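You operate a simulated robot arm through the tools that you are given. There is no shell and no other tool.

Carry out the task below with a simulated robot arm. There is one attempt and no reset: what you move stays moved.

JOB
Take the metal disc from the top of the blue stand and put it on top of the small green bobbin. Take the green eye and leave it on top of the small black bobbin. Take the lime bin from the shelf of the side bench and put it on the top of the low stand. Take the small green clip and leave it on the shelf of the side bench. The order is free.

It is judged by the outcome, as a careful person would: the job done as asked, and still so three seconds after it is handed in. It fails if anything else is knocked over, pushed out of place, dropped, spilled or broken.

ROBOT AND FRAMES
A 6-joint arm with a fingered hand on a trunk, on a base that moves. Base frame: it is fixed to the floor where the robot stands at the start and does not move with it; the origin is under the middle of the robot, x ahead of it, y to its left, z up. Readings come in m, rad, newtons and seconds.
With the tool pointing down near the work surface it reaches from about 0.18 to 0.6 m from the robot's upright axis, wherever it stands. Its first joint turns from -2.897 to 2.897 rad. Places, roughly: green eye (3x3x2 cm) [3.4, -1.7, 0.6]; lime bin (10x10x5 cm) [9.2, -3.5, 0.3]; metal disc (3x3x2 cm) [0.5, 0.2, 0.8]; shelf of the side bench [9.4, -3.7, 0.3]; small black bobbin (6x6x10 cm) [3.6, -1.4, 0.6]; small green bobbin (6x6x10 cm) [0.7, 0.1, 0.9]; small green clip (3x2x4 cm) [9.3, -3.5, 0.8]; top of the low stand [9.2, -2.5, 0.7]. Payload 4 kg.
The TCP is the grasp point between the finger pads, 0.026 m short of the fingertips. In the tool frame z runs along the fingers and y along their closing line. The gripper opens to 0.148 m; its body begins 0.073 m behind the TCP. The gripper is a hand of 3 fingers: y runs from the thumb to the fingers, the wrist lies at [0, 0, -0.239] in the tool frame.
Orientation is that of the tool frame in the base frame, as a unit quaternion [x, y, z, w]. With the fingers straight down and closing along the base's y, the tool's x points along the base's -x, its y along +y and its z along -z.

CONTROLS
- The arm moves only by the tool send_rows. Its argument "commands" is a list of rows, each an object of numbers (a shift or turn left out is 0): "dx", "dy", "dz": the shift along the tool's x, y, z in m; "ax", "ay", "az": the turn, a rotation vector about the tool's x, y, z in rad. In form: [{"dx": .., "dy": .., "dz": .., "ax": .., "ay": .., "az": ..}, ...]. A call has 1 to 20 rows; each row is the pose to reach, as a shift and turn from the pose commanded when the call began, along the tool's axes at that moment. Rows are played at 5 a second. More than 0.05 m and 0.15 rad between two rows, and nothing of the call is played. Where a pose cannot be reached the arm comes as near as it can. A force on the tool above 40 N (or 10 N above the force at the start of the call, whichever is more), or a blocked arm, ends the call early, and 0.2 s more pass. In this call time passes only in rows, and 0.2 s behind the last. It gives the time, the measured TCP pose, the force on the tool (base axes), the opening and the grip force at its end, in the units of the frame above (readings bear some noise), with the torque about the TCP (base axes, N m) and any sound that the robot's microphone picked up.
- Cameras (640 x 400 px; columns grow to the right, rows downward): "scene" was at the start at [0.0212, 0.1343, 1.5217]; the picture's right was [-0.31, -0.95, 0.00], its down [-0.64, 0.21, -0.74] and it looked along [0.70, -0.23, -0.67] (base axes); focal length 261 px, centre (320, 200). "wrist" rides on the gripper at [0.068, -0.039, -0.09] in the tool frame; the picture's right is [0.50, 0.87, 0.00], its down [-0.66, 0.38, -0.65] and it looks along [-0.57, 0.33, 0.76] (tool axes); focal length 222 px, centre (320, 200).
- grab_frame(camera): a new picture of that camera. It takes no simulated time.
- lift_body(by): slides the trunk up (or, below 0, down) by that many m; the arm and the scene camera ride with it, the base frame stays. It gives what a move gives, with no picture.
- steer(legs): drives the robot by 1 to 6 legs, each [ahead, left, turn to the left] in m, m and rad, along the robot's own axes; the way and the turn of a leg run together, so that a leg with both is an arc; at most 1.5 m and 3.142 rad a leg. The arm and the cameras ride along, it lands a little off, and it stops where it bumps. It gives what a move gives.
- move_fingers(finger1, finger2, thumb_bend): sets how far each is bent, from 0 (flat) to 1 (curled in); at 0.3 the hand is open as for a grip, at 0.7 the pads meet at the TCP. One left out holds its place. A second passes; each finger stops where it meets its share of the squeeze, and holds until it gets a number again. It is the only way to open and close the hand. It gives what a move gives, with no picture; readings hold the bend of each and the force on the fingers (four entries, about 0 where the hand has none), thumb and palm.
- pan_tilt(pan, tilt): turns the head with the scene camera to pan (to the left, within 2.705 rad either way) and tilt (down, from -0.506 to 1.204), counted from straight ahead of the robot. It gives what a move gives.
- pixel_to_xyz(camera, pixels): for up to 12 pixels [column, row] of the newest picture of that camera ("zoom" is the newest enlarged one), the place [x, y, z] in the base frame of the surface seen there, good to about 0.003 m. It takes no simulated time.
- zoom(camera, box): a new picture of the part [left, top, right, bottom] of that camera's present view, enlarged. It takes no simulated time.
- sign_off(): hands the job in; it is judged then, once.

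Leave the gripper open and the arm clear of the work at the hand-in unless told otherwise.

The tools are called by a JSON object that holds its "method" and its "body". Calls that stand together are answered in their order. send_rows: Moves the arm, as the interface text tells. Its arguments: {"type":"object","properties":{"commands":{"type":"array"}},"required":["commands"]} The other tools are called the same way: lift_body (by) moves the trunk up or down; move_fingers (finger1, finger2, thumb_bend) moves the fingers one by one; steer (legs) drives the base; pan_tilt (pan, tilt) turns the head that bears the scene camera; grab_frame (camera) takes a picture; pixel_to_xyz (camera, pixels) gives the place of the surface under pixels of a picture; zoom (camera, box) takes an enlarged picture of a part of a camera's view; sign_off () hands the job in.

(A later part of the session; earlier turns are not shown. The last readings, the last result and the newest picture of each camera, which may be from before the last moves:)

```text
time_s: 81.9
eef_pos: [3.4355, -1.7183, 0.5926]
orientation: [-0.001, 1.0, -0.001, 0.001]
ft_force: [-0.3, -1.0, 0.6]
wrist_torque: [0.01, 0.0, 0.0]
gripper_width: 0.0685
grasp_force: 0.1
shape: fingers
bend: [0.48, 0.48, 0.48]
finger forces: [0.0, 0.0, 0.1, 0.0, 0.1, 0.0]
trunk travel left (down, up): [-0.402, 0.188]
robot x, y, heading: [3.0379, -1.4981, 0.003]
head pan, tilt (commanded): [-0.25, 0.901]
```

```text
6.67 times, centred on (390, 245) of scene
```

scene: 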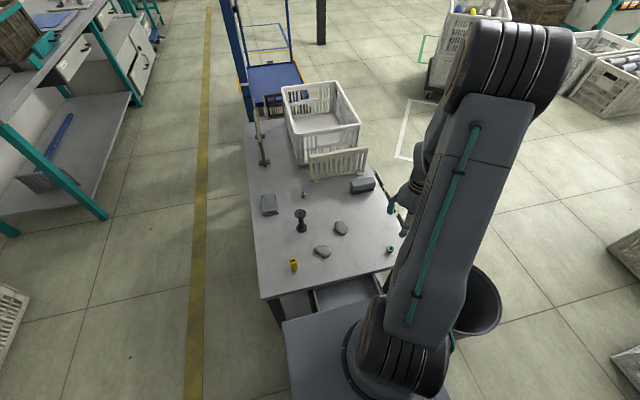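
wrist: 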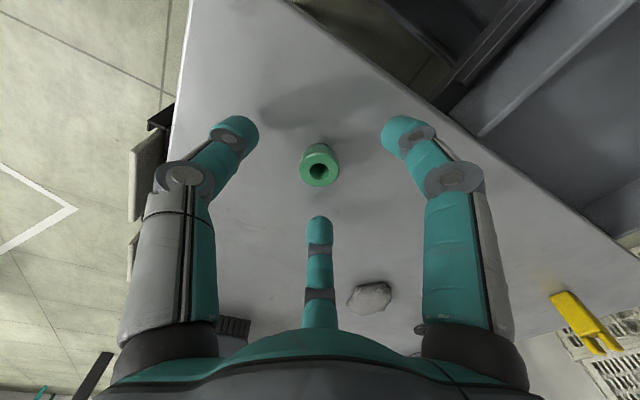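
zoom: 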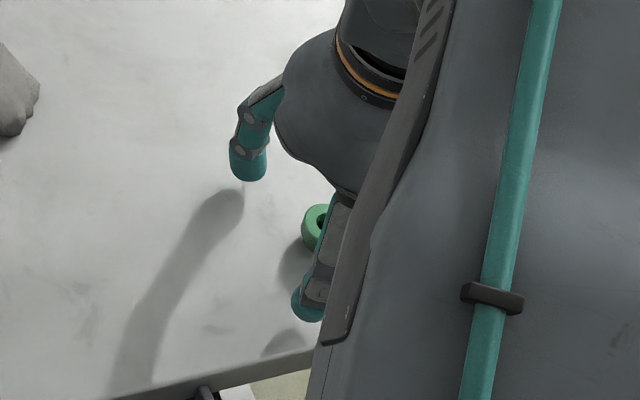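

The eye is centred between the fingers at (320,170). I close to 0.56, then lower 8 mm to TCP z≈0.584.

{"method": "move_fingers", "body": {"finger1": 0.56, "finger2": 0.56, "thumb_bend": 0.56}}

{"method": "send_rows", "body": {"commands": [{"dz": 0.003}, {"dz": 0.006}, {"dz": 0.008}]}}

{"method": "grab_frame", "body": {"camera": "wrist"}}

```text
time_s: 82.9
eef_pos: [3.4357, -1.7177, 0.5929]
orientation: [-0.001, 1.0, 0.0, -0.001]
ft_force: [-0.4, -0.1, 0.1]
wrist_torque: [0.04, 0.01, 0.0]
gripper_width: 0.0431
grasp_force: 0.1
shape: fingers
bend: [0.56, 0.56, 0.56]
finger forces: [0.0, 0.0, 0.0, 0.0, 0.1, 0.0]
trunk travel left (down, up): [-0.402, 0.188]
robot x, y, heading: [3.0404, -1.4971, -0.0]
head pan, tilt (commanded): [-0.25, 0.901]
```

```text
time_s: 83.7
eef_pos: [3.4349, -1.7186, 0.5844]
orientation: [0.0, 1.0, 0.001, 0.0]
ft_force: [0.3, 0.1, 0.7]
wrist_torque: [0.04, 0.03, -0.02]
gripper_width: 0.0431
grasp_force: 0.0
shape: fingers
bend: [0.56, 0.56, 0.56]
finger forces: [0.0, 0.1, 0.0, 0.0, 0.0, 0.1]
trunk travel left (down, up): [-0.402, 0.188]
robot x, y, heading: [3.0389, -1.498, 0.006]
head pan, tilt (commanded): [-0.25, 0.901]
```

```text
taken
```

wrist: 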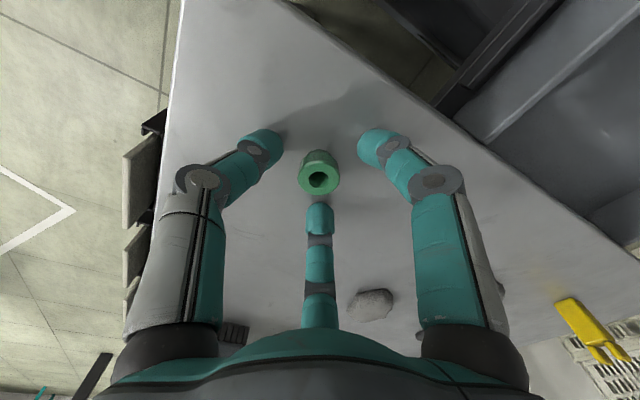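

The fingers surround the eye with no contact. I close them gently to 0.63, then firmly.

{"method": "move_fingers", "body": {"finger1": 0.62, "finger2": 0.62, "thumb_bend": 0.62}}

{"method": "move_fingers", "body": {"finger1": 0.7, "finger2": 0.7, "thumb_bend": 0.7}}

{"method": "grab_frame", "body": {"camera": "wrist"}}

```text
time_s: 84.7
eef_pos: [3.4358, -1.7181, 0.5857]
orientation: [-0.001, 1.0, 0.001, 0.0]
ft_force: [0.3, -0.8, -0.9]
wrist_torque: [-0.01, -0.03, 0.05]
gripper_width: 0.0236
grasp_force: 0.0
shape: fingers
bend: [0.62, 0.62, 0.62]
finger forces: [0.0, 0.0, 0.1, 0.0, 0.0, 0.0]
trunk travel left (down, up): [-0.402, 0.188]
robot x, y, heading: [3.0384, -1.4963, 0.009]
head pan, tilt (commanded): [-0.25, 0.901]
```

```text
time_s: 85.7
eef_pos: [3.4339, -1.7176, 0.5853]
orientation: [-0.001, 1.0, 0.001, 0.0]
ft_force: [-1.2, -0.2, 0.1]
wrist_torque: [0.03, 0.02, -0.02]
gripper_width: 0.017
grasp_force: 9.0
shape: fingers
bend: [0.64, 0.64, 0.66]
finger forces: [6.0, 5.1, 0.0, 0.0, 6.6, 0.0]
trunk travel left (down, up): [-0.402, 0.188]
robot x, y, heading: [3.0405, -1.495, 0.006]
head pan, tilt (commanded): [-0.25, 0.901]
```

```text
taken
```

wrist: 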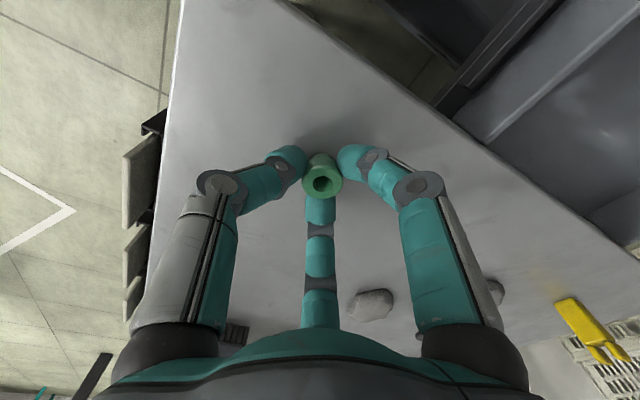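

Grip forces are 6.0, 5.1 and 6.6 N. I firm it up to 0.75 as before and lift 3 cm.

{"method": "move_fingers", "body": {"finger1": 0.75, "finger2": 0.75, "thumb_bend": 0.75}}

{"method": "send_rows", "body": {"commands": [{"dz": -0.006}, {"dz": -0.016}, {"dz": -0.03}, {"dz": -0.05}]}}

{"method": "grab_frame", "body": {"camera": "wrist"}}

{"method": "zoom", "body": {"camera": "scene", "box": [350, 205, 430, 275]}}

```text
time_s: 86.7
eef_pos: [3.4341, -1.7182, 0.584]
orientation: [-0.001, 1.0, 0.0, 0.0]
ft_force: [0.1, 0.1, 0.2]
wrist_torque: [-0.02, 0.0, 0.02]
gripper_width: 0.0163
grasp_force: 15.8
shape: fingers
bend: [0.63, 0.64, 0.68]
finger forces: [9.7, 8.8, 0.0, 0.0, 11.9, 0.0]
trunk travel left (down, up): [-0.402, 0.188]
robot x, y, heading: [3.0448, -1.5, 0.007]
head pan, tilt (commanded): [-0.25, 0.901]
```

```text
time_s: 87.7
eef_pos: [3.4344, -1.7188, 0.635]
orientation: [0.0, 1.0, 0.0, 0.0]
ft_force: [-0.2, 0.4, -0.2]
wrist_torque: [-0.01, 0.03, 0.03]
gripper_width: 0.0162
grasp_force: 15.0
shape: fingers
bend: [0.63, 0.64, 0.68]
finger forces: [9.5, 8.8, 0.1, 0.0, 11.7, 0.0]
trunk travel left (down, up): [-0.402, 0.188]
robot x, y, heading: [3.0394, -1.4948, 0.007]
head pan, tilt (commanded): [-0.25, 0.901]
```

```text
taken
```

wrist: 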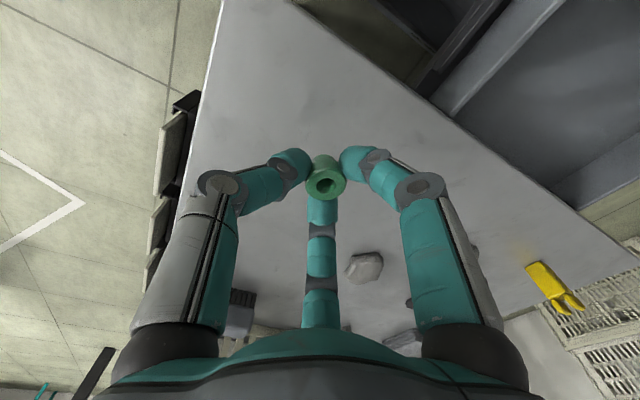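

```text
5.71 times, centred on (390, 240) of scene
```

zoom: 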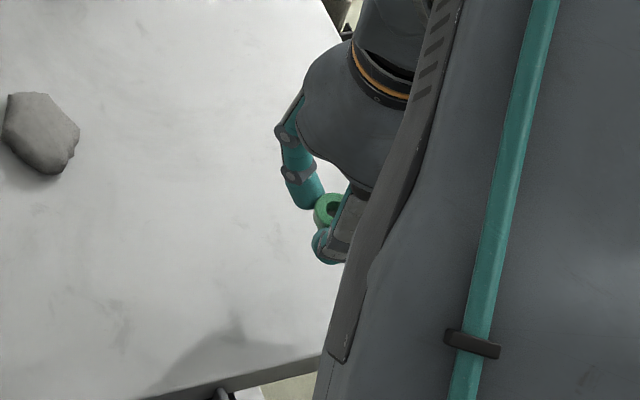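

The eye is held off the bench. I measure its place relative to the TCP from the wrist view around (326,185), and re-measure the black bobbin's top from the scene.

{"method": "pixel_to_xyz", "body": {"camera": "wrist", "pixels": [[309, 183], [343, 183], [326, 198], [326, 172], [313, 193], [339, 193]]}}

{"method": "zoom", "body": {"camera": "scene", "box": [270, 180, 350, 240]}}

```text
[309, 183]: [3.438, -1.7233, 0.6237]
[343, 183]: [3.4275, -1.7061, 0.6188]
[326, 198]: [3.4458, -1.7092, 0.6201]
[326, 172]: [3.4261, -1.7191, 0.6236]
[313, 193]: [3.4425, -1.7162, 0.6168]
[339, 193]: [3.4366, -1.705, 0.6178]
```

```text
6.67 times, centred on (310, 210) of scene
```

zoom: 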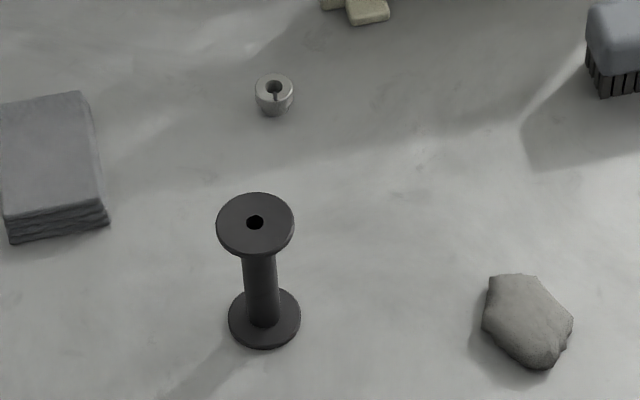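

The eye's top centre is (3.434, −1.714, 0.6215): offset (0, +0.0045) from the TCP, underside 0.035 below it. Now I measure the black bobbin's top flange around (255,223) in the zoom.

{"method": "pixel_to_xyz", "body": {"camera": "zoom", "pixels": [[220, 222], [290, 224], [255, 196], [255, 250], [240, 222], [272, 222], [255, 208], [255, 238], [265, 340], [300, 320]]}}

```text
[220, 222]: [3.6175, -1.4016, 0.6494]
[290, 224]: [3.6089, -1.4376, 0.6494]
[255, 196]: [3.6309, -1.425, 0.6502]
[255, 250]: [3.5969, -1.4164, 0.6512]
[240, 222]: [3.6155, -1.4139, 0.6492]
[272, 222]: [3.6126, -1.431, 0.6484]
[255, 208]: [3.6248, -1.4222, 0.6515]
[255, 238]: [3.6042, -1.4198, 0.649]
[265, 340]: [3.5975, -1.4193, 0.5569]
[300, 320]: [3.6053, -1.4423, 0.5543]
```

The bobbin's top centre is (3.6135, −1.4205) at z 0.650. I lift 0.145 m and carry the eye there: tool dx −0.179, dy +0.294.

{"method": "send_rows", "body": {"commands": [{"dz": -0.025}, {"dz": -0.055}, {"dz": -0.085}, {"dz": -0.115}, {"dz": -0.145}, {"dx": -0.013, "dy": 0.021, "dz": -0.145}, {"dx": -0.028, "dy": 0.046, "dz": -0.145}, {"dx": -0.043, "dy": 0.071, "dz": -0.145}, {"dx": -0.058, "dy": 0.096, "dz": -0.145}, {"dx": -0.073, "dy": 0.121, "dz": -0.145}, {"dx": -0.088, "dy": 0.146, "dz": -0.145}, {"dx": -0.103, "dy": 0.171, "dz": -0.145}, {"dx": -0.118, "dy": 0.196, "dz": -0.145}, {"dx": -0.133, "dy": 0.221, "dz": -0.145}, {"dx": -0.148, "dy": 0.246, "dz": -0.145}, {"dx": -0.163, "dy": 0.27, "dz": -0.145}, {"dx": -0.174, "dy": 0.286, "dz": -0.145}, {"dx": -0.179, "dy": 0.294, "dz": -0.145}]}}

{"method": "grab_frame", "body": {"camera": "wrist"}}

{"method": "zoom", "body": {"camera": "scene", "box": [250, 150, 370, 260]}}

```text
time_s: 91.5
eef_pos: [3.614, -1.4234, 0.7795]
orientation: [-0.001, 1.0, 0.0, 0.0]
ft_force: [1.1, 0.5, -0.4]
wrist_torque: [-0.01, -0.02, 0.01]
gripper_width: 0.0161
grasp_force: 14.8
shape: fingers
bend: [0.63, 0.64, 0.68]
finger forces: [9.3, 8.6, 0.1, 0.1, 11.8, 0.0]
trunk travel left (down, up): [-0.402, 0.188]
robot x, y, heading: [3.0413, -1.4983, 0.006]
head pan, tilt (commanded): [-0.25, 0.901]
```

```text
taken
```

wrist: 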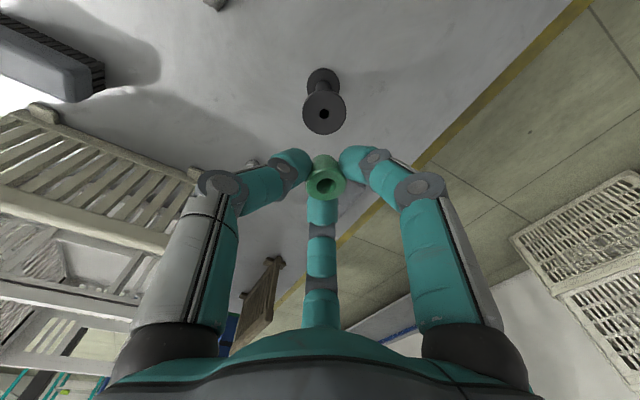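

```text
3.64 times, centred on (310, 205) of scene
```

zoom: 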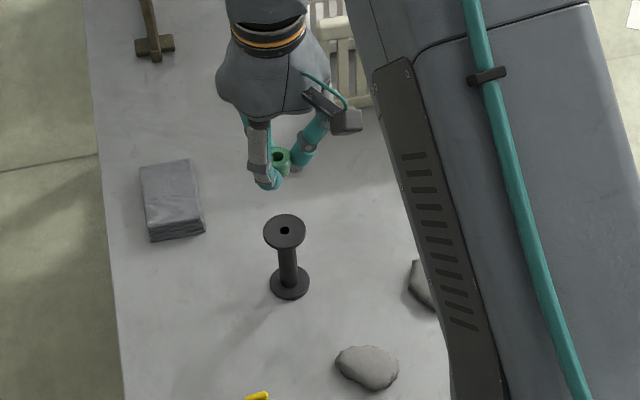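

The eye hangs over the bobbin. I measure both in this wrist view to fine-tune: bobbin flange about (325,113), eye about (326,185).

{"method": "pixel_to_xyz", "body": {"camera": "wrist", "pixels": [[306, 113], [344, 113], [325, 96], [325, 131], [310, 184], [343, 184], [326, 198], [326, 173]]}}

{"method": "pixel_to_xyz", "body": {"camera": "zoom", "pixels": [[266, 232], [302, 232], [284, 217], [284, 245], [280, 155], [288, 155], [280, 150]]}}

```text
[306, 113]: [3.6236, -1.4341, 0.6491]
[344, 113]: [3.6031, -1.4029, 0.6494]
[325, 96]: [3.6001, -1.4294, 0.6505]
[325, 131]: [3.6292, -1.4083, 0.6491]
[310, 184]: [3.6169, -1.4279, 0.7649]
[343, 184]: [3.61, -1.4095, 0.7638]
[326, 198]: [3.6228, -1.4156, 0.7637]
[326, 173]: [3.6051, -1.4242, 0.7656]
```

```text
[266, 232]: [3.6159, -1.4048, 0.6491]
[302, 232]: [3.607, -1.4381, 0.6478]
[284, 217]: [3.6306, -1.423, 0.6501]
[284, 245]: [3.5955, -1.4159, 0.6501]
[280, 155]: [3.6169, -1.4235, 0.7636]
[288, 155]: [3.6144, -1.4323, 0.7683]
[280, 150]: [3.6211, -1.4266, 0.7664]
```

The centres match within 1 mm. The eye's underside is at about 0.744, so about 0.094 m remains. I go down 0.088 m and look.

{"method": "send_rows", "body": {"commands": [{"dz": 0.025}, {"dz": 0.05}, {"dz": 0.068}, {"dz": 0.08}, {"dz": 0.088}]}}

{"method": "zoom", "body": {"camera": "scene", "box": [270, 170, 350, 240]}}

{"method": "grab_frame", "body": {"camera": "wrist"}}

```text
time_s: 92.7
eef_pos: [3.6138, -1.4245, 0.6899]
orientation: [-0.001, 1.0, 0.0, 0.0]
ft_force: [0.0, -0.5, 0.0]
wrist_torque: [0.0, -0.02, 0.01]
gripper_width: 0.0161
grasp_force: 14.8
shape: fingers
bend: [0.63, 0.64, 0.68]
finger forces: [9.5, 8.8, 0.0, 0.0, 11.6, 0.1]
trunk travel left (down, up): [-0.402, 0.188]
robot x, y, heading: [3.0423, -1.4942, 0.006]
head pan, tilt (commanded): [-0.25, 0.901]
```

```text
5.71 times, centred on (310, 205) of scene
```

zoom: 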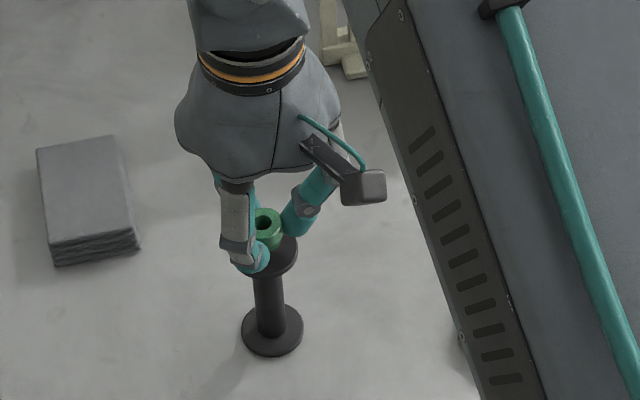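

```text
taken
```

wrist: 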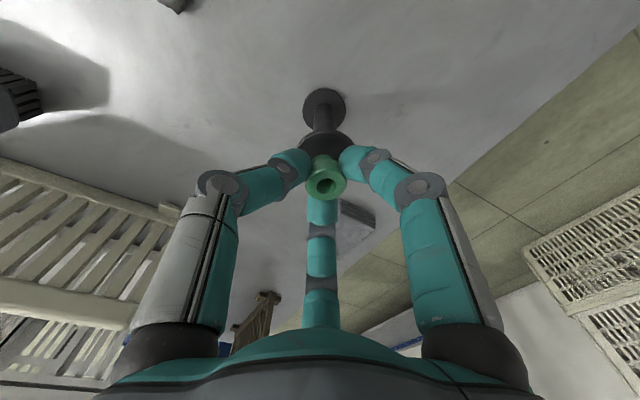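

The eye is about 4–5 mm above the flange and centred. I lower by 4 mm and check the force.

{"method": "send_rows", "body": {"commands": [{"dz": 0.002}, {"dz": 0.004}]}}

```text
time_s: 93.3
eef_pos: [3.6116, -1.4228, 0.6885]
orientation: [-0.001, 1.0, 0.0, 0.0]
ft_force: [0.4, 0.6, 0.5]
wrist_torque: [0.01, 0.0, 0.02]
gripper_width: 0.0159
grasp_force: 14.7
shape: fingers
bend: [0.63, 0.64, 0.68]
finger forces: [9.5, 8.8, 0.0, 0.1, 11.5, 0.0]
trunk travel left (down, up): [-0.402, 0.188]
robot x, y, heading: [3.0409, -1.4973, 0.0]
head pan, tilt (commanded): [-0.25, 0.901]
```

No contact yet (0.5 N). I lower 2 mm more.

{"method": "send_rows", "body": {"commands": [{"dz": 0.002}]}}

```text
time_s: 93.7
eef_pos: [3.6135, -1.4253, 0.6854]
orientation: [-0.001, 1.0, 0.0, 0.0]
ft_force: [0.5, -0.1, -0.6]
wrist_torque: [-0.02, 0.01, 0.0]
gripper_width: 0.0158
grasp_force: 14.7
shape: fingers
bend: [0.63, 0.64, 0.68]
finger forces: [9.6, 8.9, 0.0, 0.1, 11.6, 0.0]
trunk travel left (down, up): [-0.402, 0.188]
robot x, y, heading: [3.0424, -1.5008, 0.003]
head pan, tilt (commanded): [-0.25, 0.901]
```

Still no contact. Another 1.5 mm.

{"method": "send_rows", "body": {"commands": [{"dz": 0.0015}]}}

{"method": "zoom", "body": {"camera": "scene", "box": [285, 185, 335, 225]}}

```text
time_s: 94.1
eef_pos: [3.6125, -1.4244, 0.6839]
orientation: [-0.001, 1.0, 0.0, 0.0]
ft_force: [-0.6, 0.1, 0.4]
wrist_torque: [0.02, -0.02, -0.01]
gripper_width: 0.0161
grasp_force: 15.0
shape: fingers
bend: [0.63, 0.64, 0.68]
finger forces: [9.6, 8.8, 0.0, 0.0, 11.8, 0.0]
trunk travel left (down, up): [-0.402, 0.188]
robot x, y, heading: [3.0385, -1.4978, 0.005]
head pan, tilt (commanded): [-0.25, 0.901]
```

```text
10.00 times, centred on (310, 205) of scene
```

zoom: 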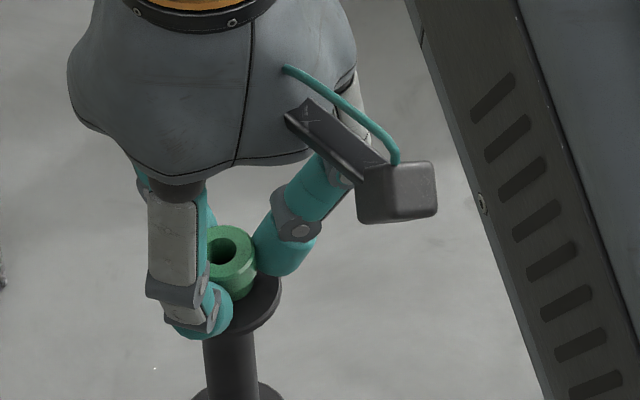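

It looks about to touch. I lower 1 mm more.

{"method": "send_rows", "body": {"commands": [{"dz": 0.001}]}}

```text
time_s: 94.5
eef_pos: [3.613, -1.4233, 0.6829]
orientation: [-0.001, 1.0, -0.001, 0.0]
ft_force: [-0.4, 0.1, 3.7]
wrist_torque: [0.05, -0.01, 0.02]
gripper_width: 0.0162
grasp_force: 15.6
shape: fingers
bend: [0.63, 0.64, 0.68]
finger forces: [9.7, 9.3, 0.1, 0.1, 12.2, 0.0]
trunk travel left (down, up): [-0.402, 0.188]
robot x, y, heading: [3.0381, -1.498, 0.002]
head pan, tilt (commanded): [-0.25, 0.901]
```

Contact at 3.7 N: it rests on the flange. I open the fingers a little to let go.

{"method": "move_fingers", "body": {"finger1": 0.613, "finger2": 0.622, "thumb_bend": 0.648}}

{"method": "zoom", "body": {"camera": "scene", "box": [285, 185, 335, 225]}}

{"method": "grab_frame", "body": {"camera": "wrist"}}

```text
time_s: 95.5
eef_pos: [3.6127, -1.4237, 0.6826]
orientation: [0.0, 1.0, 0.0, 0.0]
ft_force: [0.1, -0.8, -0.2]
wrist_torque: [-0.03, 0.01, 0.0]
gripper_width: 0.0215
grasp_force: 0.0
shape: fingers
bend: [0.61, 0.62, 0.64]
finger forces: [0.0, 0.0, 0.1, 0.0, 0.0, 0.0]
trunk travel left (down, up): [-0.402, 0.188]
robot x, y, heading: [3.039, -1.4998, 0.01]
head pan, tilt (commanded): [-0.25, 0.901]
```

```text
10.00 times, centred on (310, 205) of scene
```

zoom: 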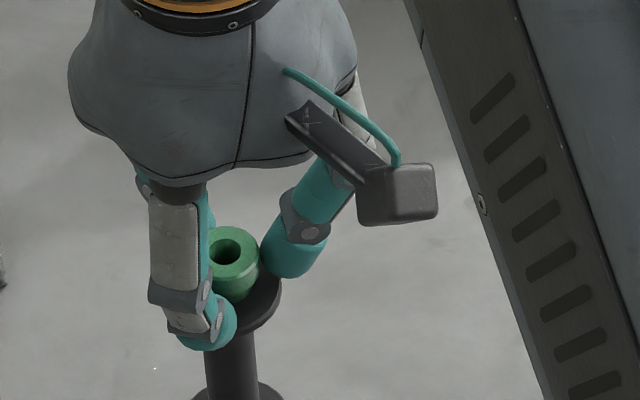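

```text
taken
```

wrist: 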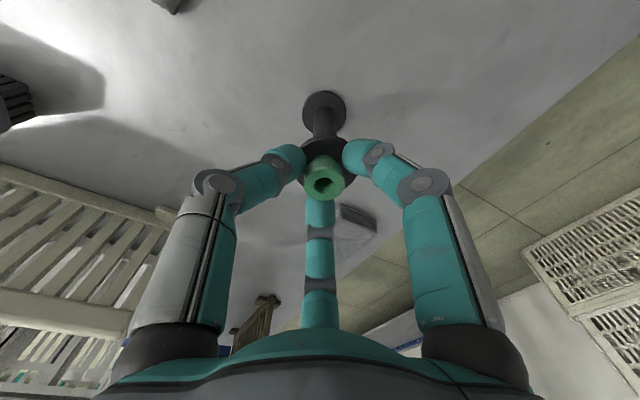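

The fingers are free and the eye stands on the bobbin. I raise 8 mm, open more, and rise clear.

{"method": "send_rows", "body": {"commands": [{"dz": -0.002}, {"dz": -0.005}, {"dz": -0.009}]}}

{"method": "move_fingers", "body": {"finger1": 0.53, "finger2": 0.53, "thumb_bend": 0.56}}

{"method": "send_rows", "body": {"commands": [{"dz": -0.01}, {"dz": -0.025}, {"dz": -0.045}, {"dz": -0.075}, {"dz": -0.11}, {"dz": -0.15}, {"dz": -0.19}, {"dz": -0.23}, {"dz": -0.27}, {"dz": -0.3}]}}

{"method": "zoom", "body": {"camera": "scene", "box": [260, 170, 360, 250]}}

{"method": "grab_frame", "body": {"camera": "scene"}}

```text
time_s: 96.3
eef_pos: [3.6136, -1.4237, 0.6924]
orientation: [0.0, 1.0, 0.001, 0.0]
ft_force: [-0.8, 0.1, -0.7]
wrist_torque: [0.02, 0.0, -0.01]
gripper_width: 0.0214
grasp_force: 0.0
shape: fingers
bend: [0.61, 0.62, 0.64]
finger forces: [0.1, 0.0, 0.1, 0.0, 0.0, 0.1]
trunk travel left (down, up): [-0.402, 0.188]
robot x, y, heading: [3.0404, -1.4937, 0.006]
head pan, tilt (commanded): [-0.25, 0.901]
```

```text
time_s: 97.3
eef_pos: [3.6122, -1.4244, 0.6917]
orientation: [-0.001, 1.0, 0.001, 0.0]
ft_force: [0.0, 0.3, -0.4]
wrist_torque: [0.01, -0.03, 0.01]
gripper_width: 0.0469
grasp_force: 0.1
shape: fingers
bend: [0.53, 0.53, 0.56]
finger forces: [0.1, 0.1, 0.0, 0.0, 0.0, 0.1]
trunk travel left (down, up): [-0.402, 0.188]
robot x, y, heading: [3.0365, -1.4992, 0.007]
head pan, tilt (commanded): [-0.25, 0.901]
```

```text
time_s: 99.5
eef_pos: [3.6128, -1.4244, 0.9914]
orientation: [-0.001, 1.0, 0.0, -0.001]
ft_force: [-0.1, 0.4, 0.1]
wrist_torque: [0.0, -0.03, 0.01]
gripper_width: 0.0469
grasp_force: 0.1
shape: fingers
bend: [0.53, 0.53, 0.56]
finger forces: [0.1, 0.0, 0.0, 0.0, 0.1, 0.0]
trunk travel left (down, up): [-0.402, 0.188]
robot x, y, heading: [3.0435, -1.4961, 0.007]
head pan, tilt (commanded): [-0.25, 0.901]
```

```text
5.00 times, centred on (310, 210) of scene
```

zoom: 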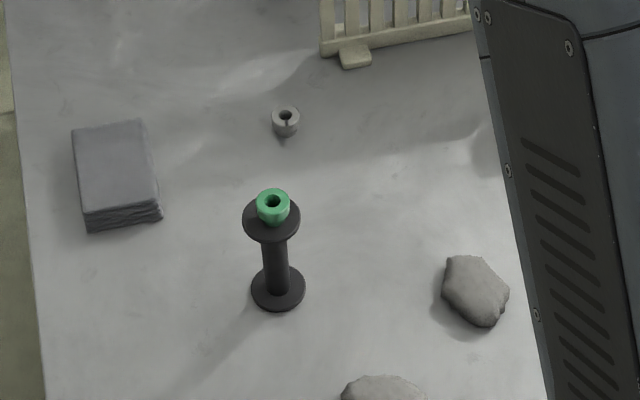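

```text
taken
```

scene: 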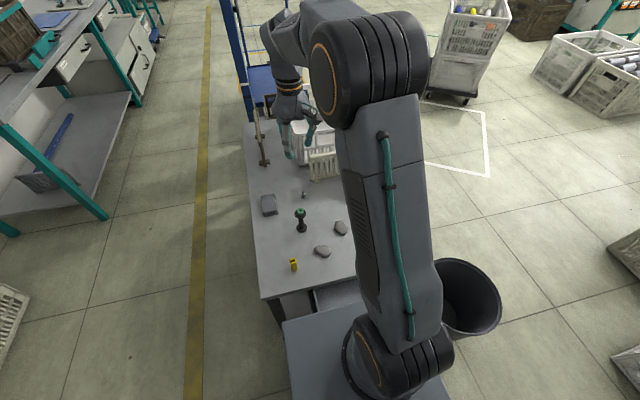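

The green eye stands on the black bobbin. Now I back off 0.5 m and survey the way to the side bench near (9.3, −3.6).

{"method": "steer", "body": {"legs": [[-0.5, 0, 0]]}}

{"method": "send_rows", "body": {"commands": [{"dx": 0.04, "dz": -0.02}, {"dx": 0.08, "dz": -0.05}, {"dx": 0.12, "dz": -0.08}, {"dx": 0.16, "dz": -0.1}, {"dx": 0.19, "dz": -0.12}]}}

{"method": "pan_tilt", "body": {"pan": -0.4, "tilt": 0.3}}

{"method": "grab_frame", "body": {"camera": "scene"}}

```text
time_s: 102.5
eef_pos: [3.114, -1.4288, 0.9911]
orientation: [0.001, 1.0, 0.0, 0.0]
ft_force: [0.1, 0.0, -0.4]
wrist_torque: [0.01, -0.03, 0.01]
gripper_width: 0.0469
grasp_force: 0.0
shape: fingers
bend: [0.53, 0.53, 0.56]
finger forces: [0.0, 0.1, 0.0, 0.0, 0.1, 0.1]
trunk travel left (down, up): [-0.402, 0.188]
robot x, y, heading: [2.5395, -1.4998, -0.001]
head pan, tilt (commanded): [-0.25, 0.901]
```

```text
time_s: 103.7
eef_pos: [2.9214, -1.4282, 1.112]
orientation: [0.001, 1.0, 0.001, 0.001]
ft_force: [0.1, 0.7, 0.3]
wrist_torque: [0.0, 0.0, 0.0]
gripper_width: 0.0472
grasp_force: 0.1
shape: fingers
bend: [0.53, 0.53, 0.56]
finger forces: [0.0, 0.0, 0.1, 0.0, 0.0, 0.0]
trunk travel left (down, up): [-0.402, 0.188]
robot x, y, heading: [2.5409, -1.4981, 0.002]
head pan, tilt (commanded): [-0.25, 0.901]
```

```text
time_s: 104.7
eef_pos: [2.9222, -1.4277, 1.1105]
orientation: [0.002, 1.0, 0.001, 0.0]
ft_force: [0.5, -0.3, -0.3]
wrist_torque: [0.02, 0.03, -0.02]
gripper_width: 0.0469
grasp_force: 0.0
shape: fingers
bend: [0.53, 0.53, 0.56]
finger forces: [0.0, 0.0, 0.0, 0.0, 0.1, 0.1]
trunk travel left (down, up): [-0.402, 0.188]
robot x, y, heading: [2.5387, -1.4991, 0.002]
head pan, tilt (commanded): [-0.4, 0.3]
```

```text
taken
```

scene: 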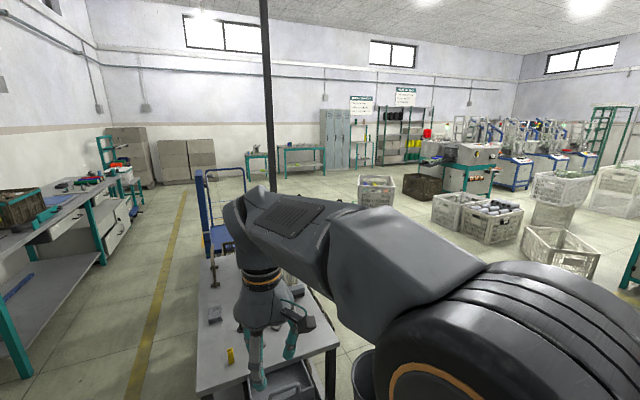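

The arm blocks part of the view but the far benches show at (258,165) and (302,160). I measure landmarks: floor points on the left lane, the blue cart, the crates and those benches.

{"method": "pixel_to_xyz", "body": {"camera": "scene", "pixels": [[302, 150], [300, 175], [257, 157], [260, 180], [376, 195], [420, 195], [205, 200], [230, 250], [170, 240], [185, 190], [120, 250], [345, 270]]}}

{"method": "zoom", "body": {"camera": "scene", "box": [180, 110, 440, 220]}}

```text
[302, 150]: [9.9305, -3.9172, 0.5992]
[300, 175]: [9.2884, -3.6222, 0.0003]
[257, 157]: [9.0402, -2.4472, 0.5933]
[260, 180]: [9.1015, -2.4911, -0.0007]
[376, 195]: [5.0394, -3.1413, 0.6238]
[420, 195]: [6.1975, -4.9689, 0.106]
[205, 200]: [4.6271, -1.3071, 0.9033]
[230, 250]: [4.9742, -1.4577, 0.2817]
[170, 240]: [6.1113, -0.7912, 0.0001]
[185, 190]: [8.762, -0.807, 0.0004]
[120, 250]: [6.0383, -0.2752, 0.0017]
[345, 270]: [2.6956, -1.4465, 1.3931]
```

```text
2.46 times, centred on (310, 165) of scene
```

zoom: 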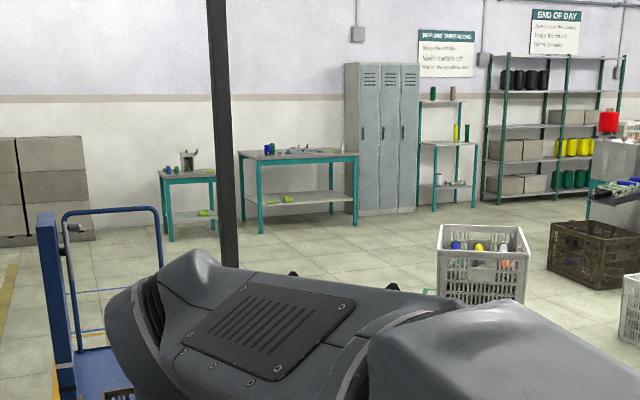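

The larger teal bench (9.3–9.9, −3.6) is the side bench and the smaller one at (9.1, −2.5) the low stand. The lane along the yellow line (y≈−0.8) looks free. I look left to check the lane's width next to the crates.

{"method": "pan_tilt", "body": {"pan": 0.5, "tilt": 0.6}}

{"method": "grab_frame", "body": {"camera": "scene"}}

```text
time_s: 105.9
eef_pos: [2.9224, -1.4275, 1.1108]
orientation: [0.001, 1.0, -0.001, 0.0]
ft_force: [0.0, 0.5, 0.1]
wrist_torque: [0.02, 0.0, -0.03]
gripper_width: 0.0467
grasp_force: 0.0
shape: fingers
bend: [0.53, 0.53, 0.56]
finger forces: [0.1, 0.0, 0.1, 0.0, 0.0, 0.0]
trunk travel left (down, up): [-0.402, 0.188]
robot x, y, heading: [2.5365, -1.5007, 0.001]
head pan, tilt (commanded): [0.499, 0.6]
```

```text
taken
```

scene: 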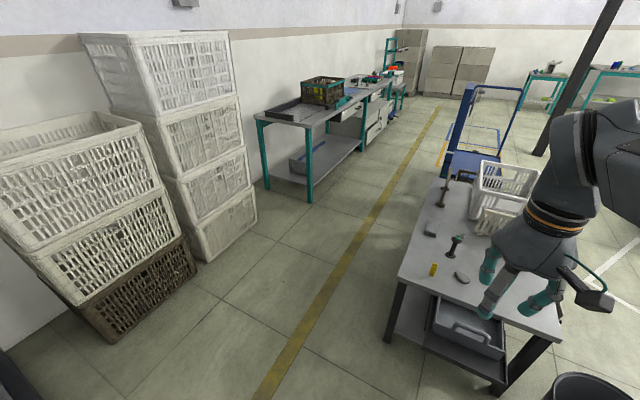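

I measure the lane's borders: crate bottoms at (115,340), (190,265), (255,220), bench legs at (310,200), the bench and cart side, and the pillar foot (540,152).

{"method": "pixel_to_xyz", "body": {"camera": "scene", "pixels": [[115, 342], [193, 268], [255, 222], [310, 200], [388, 340], [440, 178], [460, 150], [470, 95], [540, 152], [300, 330], [380, 210], [437, 165]]}}

```text
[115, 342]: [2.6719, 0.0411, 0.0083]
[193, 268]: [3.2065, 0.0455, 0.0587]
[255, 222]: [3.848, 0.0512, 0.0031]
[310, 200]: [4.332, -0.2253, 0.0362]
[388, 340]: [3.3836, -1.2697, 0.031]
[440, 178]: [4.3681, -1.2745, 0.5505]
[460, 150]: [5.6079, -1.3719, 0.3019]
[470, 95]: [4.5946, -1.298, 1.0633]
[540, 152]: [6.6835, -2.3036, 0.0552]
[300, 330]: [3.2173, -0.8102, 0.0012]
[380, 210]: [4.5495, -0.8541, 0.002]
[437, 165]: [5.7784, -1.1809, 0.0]
```

The lane runs between y −0.23 and −1.27 here, so y≈−0.75 is good. I drive left 0.75 m, then 4.1 m along the lane.

{"method": "steer", "body": {"legs": [[0, 0.75, 0], [1.4, 0, 0], [1.4, 0, 0], [1.3, 0, 0]]}}

{"method": "pan_tilt", "body": {"pan": -0.7, "tilt": 0.35}}

{"method": "grab_frame", "body": {"camera": "scene"}}

```text
time_s: 129.4
eef_pos: [7.0545, -0.6815, 1.1111]
orientation: [0.003, 1.0, 0.001, 0.001]
ft_force: [-1.5, -0.2, -0.2]
wrist_torque: [0.0, -0.02, -0.01]
gripper_width: 0.0469
grasp_force: 0.1
shape: fingers
bend: [0.53, 0.53, 0.56]
finger forces: [0.0, 0.0, 0.0, 0.1, 0.0, 0.1]
trunk travel left (down, up): [-0.402, 0.188]
robot x, y, heading: [6.675, -0.7523, 0.001]
head pan, tilt (commanded): [0.499, 0.6]
```

```text
time_s: 130.8
eef_pos: [7.0536, -0.6808, 1.1111]
orientation: [0.003, 1.0, 0.0, 0.0]
ft_force: [-0.7, -0.3, 0.1]
wrist_torque: [-0.01, 0.02, 0.02]
gripper_width: 0.0469
grasp_force: 0.0
shape: fingers
bend: [0.53, 0.53, 0.56]
finger forces: [0.0, 0.1, 0.1, 0.0, 0.1, 0.0]
trunk travel left (down, up): [-0.402, 0.188]
robot x, y, heading: [6.6679, -0.7529, 0.002]
head pan, tilt (commanded): [-0.7, 0.351]
```

```text
taken
```

scene: 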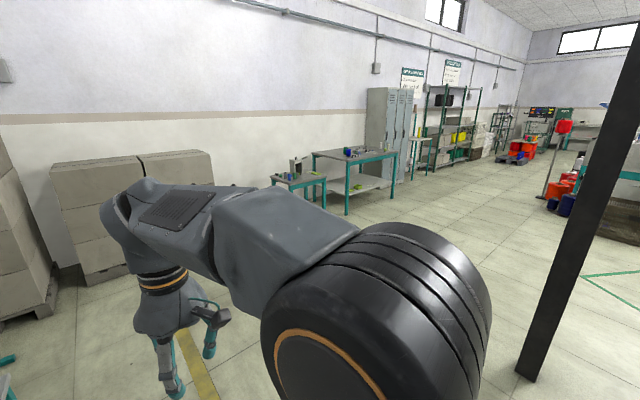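

The floor towards the two teal benches is clear and the pillar is well off the line. I drive diagonally to about (8.15, −2.9).

{"method": "steer", "body": {"legs": [[0.75, -1.07, 0], [0.73, -1.08, 0]]}}

{"method": "pan_tilt", "body": {"pan": -0.1, "tilt": 0.6}}

{"method": "grab_frame", "body": {"camera": "scene"}}

```text
time_s: 143.4
eef_pos: [8.5427, -2.8178, 1.1104]
orientation: [0.001, 1.0, 0.001, 0.0]
ft_force: [-0.4, 0.2, 0.6]
wrist_torque: [-0.02, 0.0, -0.02]
gripper_width: 0.0467
grasp_force: 0.1
shape: fingers
bend: [0.53, 0.53, 0.56]
finger forces: [0.1, 0.1, 0.0, 0.1, 0.0, 0.0]
trunk travel left (down, up): [-0.402, 0.188]
robot x, y, heading: [8.1617, -2.8892, 0.003]
head pan, tilt (commanded): [-0.7, 0.351]
```

```text
time_s: 144.4
eef_pos: [8.5415, -2.8185, 1.1113]
orientation: [0.002, 1.0, 0.0, 0.0]
ft_force: [0.9, 0.0, 1.0]
wrist_torque: [0.02, 0.01, -0.02]
gripper_width: 0.0471
grasp_force: 0.0
shape: fingers
bend: [0.53, 0.53, 0.56]
finger forces: [0.0, 0.0, 0.0, 0.0, 0.0, 0.0]
trunk travel left (down, up): [-0.402, 0.188]
robot x, y, heading: [8.1573, -2.8891, -0.003]
head pan, tilt (commanded): [-0.099, 0.6]
```

```text
taken
```

scene: 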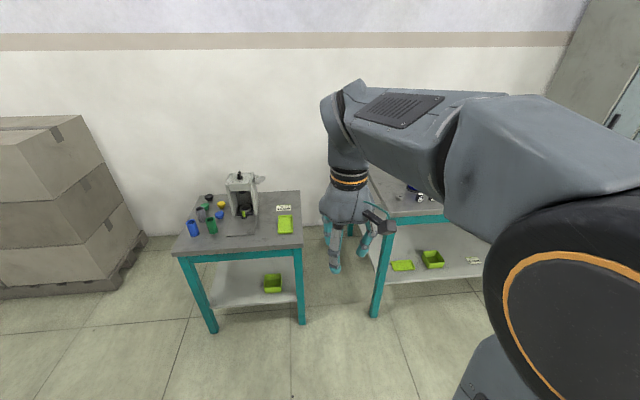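

The low stand on the left carries a small machine, spools, a lime tray and a label; the side bench's shelf shows two lime pieces at (402,266) and (432,259) plus a label at (473,260). I zoom in on both.

{"method": "zoom", "body": {"camera": "scene", "box": [170, 160, 310, 330]}}

{"method": "zoom", "body": {"camera": "scene", "box": [360, 160, 500, 330]}}

```text
2.35 times, centred on (240, 245) of scene
```

zoom: 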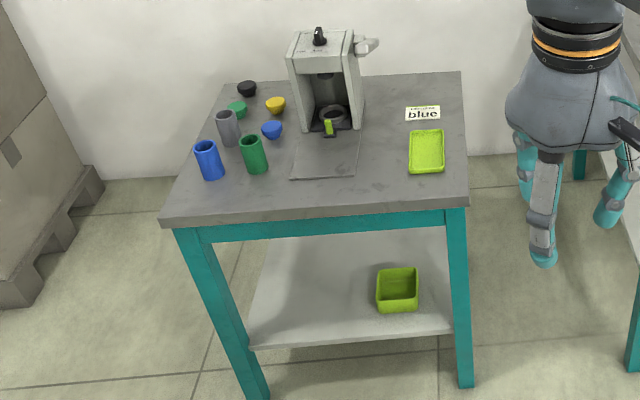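

```text
2.35 times, centred on (430, 245) of scene
```

zoom: 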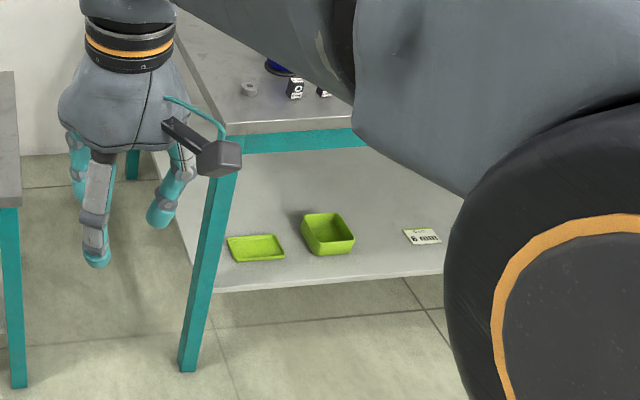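

The bin on the side bench's shelf is the deep lime one at (328,233) in this zoom; the flat lime tray next to it must stay. I measure the bin, shelf and legs here.

{"method": "pixel_to_xyz", "body": {"camera": "zoom", "pixels": [[301, 216], [345, 212], [354, 237], [312, 238], [328, 247], [330, 262], [230, 240], [284, 258], [420, 236], [215, 291], [440, 272], [250, 200]]}}

{"method": "zoom", "body": {"camera": "scene", "box": [170, 160, 310, 330]}}

{"method": "pixel_to_xyz", "body": {"camera": "zoom", "pixels": [[165, 222], [467, 207], [460, 72], [228, 85], [292, 178], [355, 177], [410, 172], [444, 172], [441, 131], [209, 160], [254, 155], [360, 125]]}}

```text
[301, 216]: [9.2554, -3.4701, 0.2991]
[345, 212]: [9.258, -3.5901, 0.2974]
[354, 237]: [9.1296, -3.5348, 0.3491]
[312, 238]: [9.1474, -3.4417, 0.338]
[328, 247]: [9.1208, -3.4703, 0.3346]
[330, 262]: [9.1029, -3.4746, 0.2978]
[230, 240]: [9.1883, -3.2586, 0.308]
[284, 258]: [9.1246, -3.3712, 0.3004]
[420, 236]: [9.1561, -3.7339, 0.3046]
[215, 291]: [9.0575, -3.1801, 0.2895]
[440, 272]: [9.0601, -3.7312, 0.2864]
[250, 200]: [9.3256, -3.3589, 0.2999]
```

```text
2.35 times, centred on (240, 245) of scene
```

zoom: 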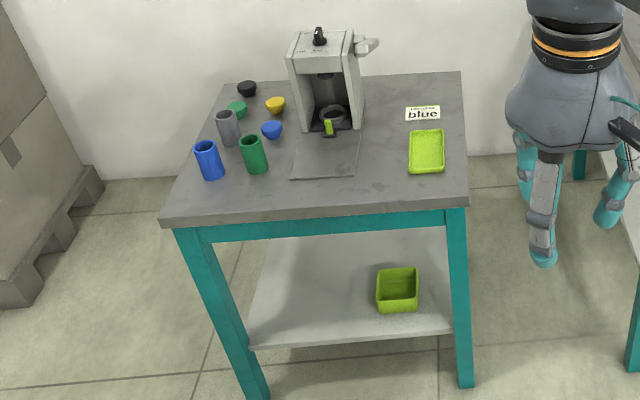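

```text
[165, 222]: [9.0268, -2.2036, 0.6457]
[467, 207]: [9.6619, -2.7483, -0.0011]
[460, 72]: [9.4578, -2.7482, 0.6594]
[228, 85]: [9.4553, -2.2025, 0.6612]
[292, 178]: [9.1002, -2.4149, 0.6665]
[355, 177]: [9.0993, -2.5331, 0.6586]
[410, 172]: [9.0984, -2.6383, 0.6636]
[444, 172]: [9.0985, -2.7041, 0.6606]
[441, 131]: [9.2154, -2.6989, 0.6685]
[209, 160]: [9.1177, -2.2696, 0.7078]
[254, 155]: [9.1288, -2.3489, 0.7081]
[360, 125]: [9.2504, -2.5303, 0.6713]
```

The low stand's top spans x 9.02–9.46, y −2.20…−2.75 at z 0.66, and is quite full; I'll find a free spot later. Now I drive right 0.75 m to view the side bench with the arm out of the way.

{"method": "steer", "body": {"legs": [[0, -0.75, 0]]}}

{"method": "pan_tilt", "body": {"pan": 0.0, "tilt": 0.6}}

{"method": "grab_frame", "body": {"camera": "scene"}}

```text
time_s: 148.5
eef_pos: [8.5406, -3.5727, 1.111]
orientation: [0.004, 1.0, 0.001, 0.0]
ft_force: [1.3, -0.1, -1.0]
wrist_torque: [-0.03, -0.01, 0.04]
gripper_width: 0.0472
grasp_force: 0.1
shape: fingers
bend: [0.53, 0.53, 0.56]
finger forces: [0.0, 0.0, 0.1, 0.0, 0.1, 0.0]
trunk travel left (down, up): [-0.402, 0.188]
robot x, y, heading: [8.1579, -3.6386, -0.007]
head pan, tilt (commanded): [-0.099, 0.6]
```

```text
time_s: 149.2
eef_pos: [8.5409, -3.5724, 1.1111]
orientation: [0.005, 1.0, 0.0, 0.0]
ft_force: [0.1, 0.3, 0.0]
wrist_torque: [-0.01, -0.03, -0.02]
gripper_width: 0.0472
grasp_force: 0.1
shape: fingers
bend: [0.53, 0.53, 0.56]
finger forces: [0.0, 0.1, 0.0, 0.0, 0.1, 0.0]
trunk travel left (down, up): [-0.402, 0.188]
robot x, y, heading: [8.1586, -3.6414, -0.001]
head pan, tilt (commanded): [0.0, 0.6]
```

```text
taken
```

scene: 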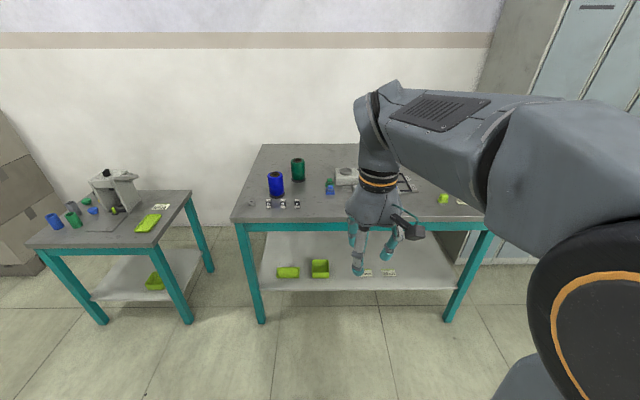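

Now the whole side bench is visible: top with two spools, small black clips, other parts, and a lime piece at (443,198); its shelf with the tray (287,271), the bin (320,267) and labels at (367,273), (390,273). I zoom in on the top and the shelf.

{"method": "zoom", "body": {"camera": "scene", "box": [230, 140, 370, 225]}}

{"method": "zoom", "body": {"camera": "scene", "box": [350, 150, 490, 235]}}

{"method": "zoom", "body": {"camera": "scene", "box": [260, 225, 460, 325]}}

```text
4.57 times, centred on (300, 182) of scene
```

zoom: 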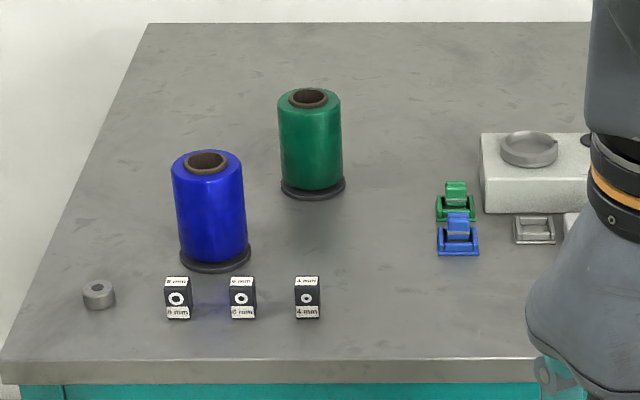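

```text
4.57 times, centred on (420, 192) of scene
```

zoom: 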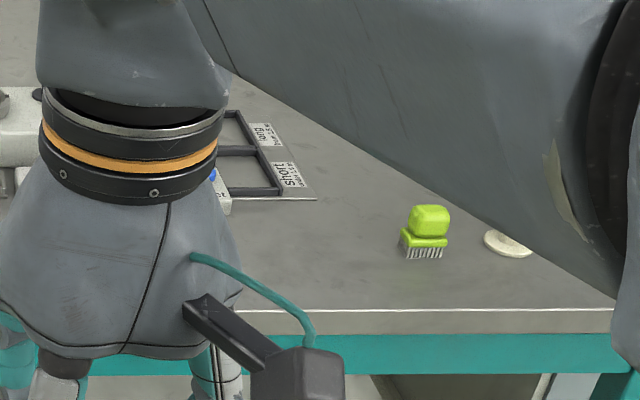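

```text
3.20 times, centred on (360, 275) of scene
```

zoom: 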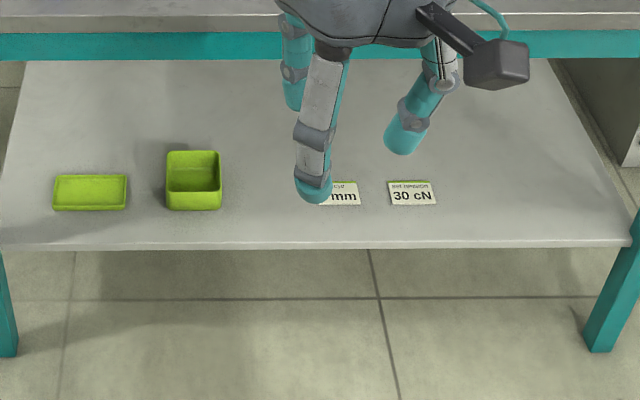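

On the bench top I see a green clip at (455,200) close behind a blue clip at (458,235), and a grey one at (533,230). I re-take the zooms and measure the clips, the edges and the shelf.

{"method": "zoom", "body": {"camera": "scene", "box": [310, 165, 370, 205]}}

{"method": "pixel_to_xyz", "body": {"camera": "scene", "pixels": [[330, 182], [330, 186], [330, 191], [346, 190], [335, 220], [262, 220], [270, 145], [297, 160], [275, 175], [263, 320], [310, 230], [443, 198]]}}

```text
10.00 times, centred on (340, 185) of scene
```

zoom: 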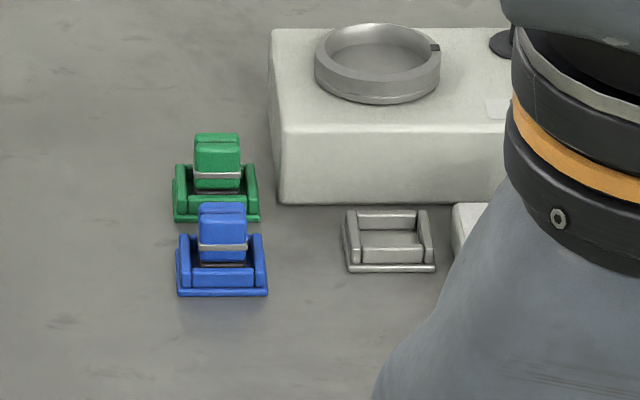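

```text
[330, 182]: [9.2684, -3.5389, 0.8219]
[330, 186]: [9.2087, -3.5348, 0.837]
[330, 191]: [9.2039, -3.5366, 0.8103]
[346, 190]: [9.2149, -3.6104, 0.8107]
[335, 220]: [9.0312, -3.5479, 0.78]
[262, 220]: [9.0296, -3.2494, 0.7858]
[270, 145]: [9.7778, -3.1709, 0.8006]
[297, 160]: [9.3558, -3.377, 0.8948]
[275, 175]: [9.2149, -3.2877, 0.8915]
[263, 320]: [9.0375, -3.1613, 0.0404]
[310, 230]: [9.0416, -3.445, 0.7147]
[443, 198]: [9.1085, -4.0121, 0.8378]
```

The green clip stands in a small green cradle at about (9.27, −3.535), right beside a white block and 6 cm behind a blue clip. The bench's top is z 0.80 with its front edge at x 9.03; the shelf's front is at x 9.06, z 0.30. I drive forward 0.55 m to look closely.

{"method": "steer", "body": {"legs": [[0.55, 0, 0]]}}

{"method": "pan_tilt", "body": {"pan": 0.0, "tilt": 0.9}}

{"method": "grab_frame", "body": {"camera": "scene"}}

{"method": "grab_frame", "body": {"camera": "wrist"}}

```text
time_s: 152.4
eef_pos: [9.0944, -3.5775, 1.1118]
orientation: [0.006, 1.0, 0.0, -0.001]
ft_force: [0.2, -0.7, -0.8]
wrist_torque: [0.04, 0.01, 0.0]
gripper_width: 0.0472
grasp_force: 0.1
shape: fingers
bend: [0.53, 0.53, 0.56]
finger forces: [0.0, 0.0, 0.0, 0.0, 0.1, 0.0]
trunk travel left (down, up): [-0.402, 0.188]
robot x, y, heading: [8.7083, -3.6462, -0.01]
head pan, tilt (commanded): [0.0, 0.6]
```

```text
time_s: 153.2
eef_pos: [9.094, -3.5772, 1.111]
orientation: [0.006, 1.0, -0.001, 0.0]
ft_force: [-0.1, 0.1, 0.1]
wrist_torque: [0.02, 0.01, 0.03]
gripper_width: 0.0471
grasp_force: 0.1
shape: fingers
bend: [0.53, 0.53, 0.56]
finger forces: [0.0, 0.0, 0.0, 0.0, 0.1, 0.0]
trunk travel left (down, up): [-0.402, 0.188]
robot x, y, heading: [8.7081, -3.644, -0.01]
head pan, tilt (commanded): [0.0, 0.901]
```

```text
taken
```

scene: 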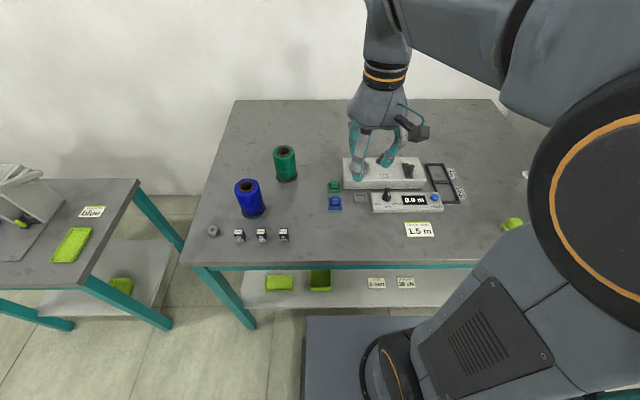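

```text
taken
```

wrist: 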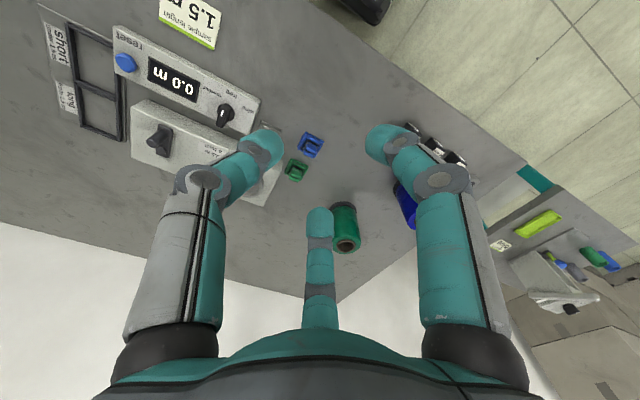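

The clips are at scene (335,187)/(335,203) and wrist (296,170)/(311,147). I zoom in with both cameras.

{"method": "zoom", "body": {"camera": "wrist", "box": [270, 125, 340, 195]}}

{"method": "zoom", "body": {"camera": "scene", "box": [315, 170, 385, 220]}}

```text
5.71 times, centred on (305, 160) of wrist
```

zoom: 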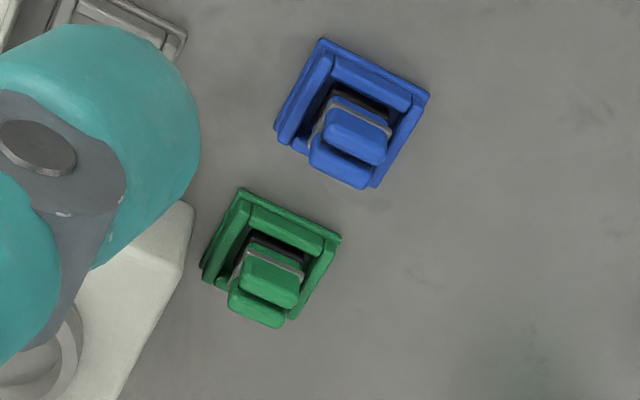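

```text
8.00 times, centred on (350, 195) of scene
```

zoom: 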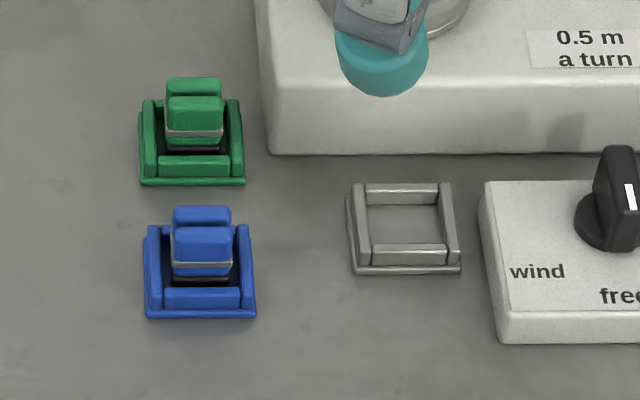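

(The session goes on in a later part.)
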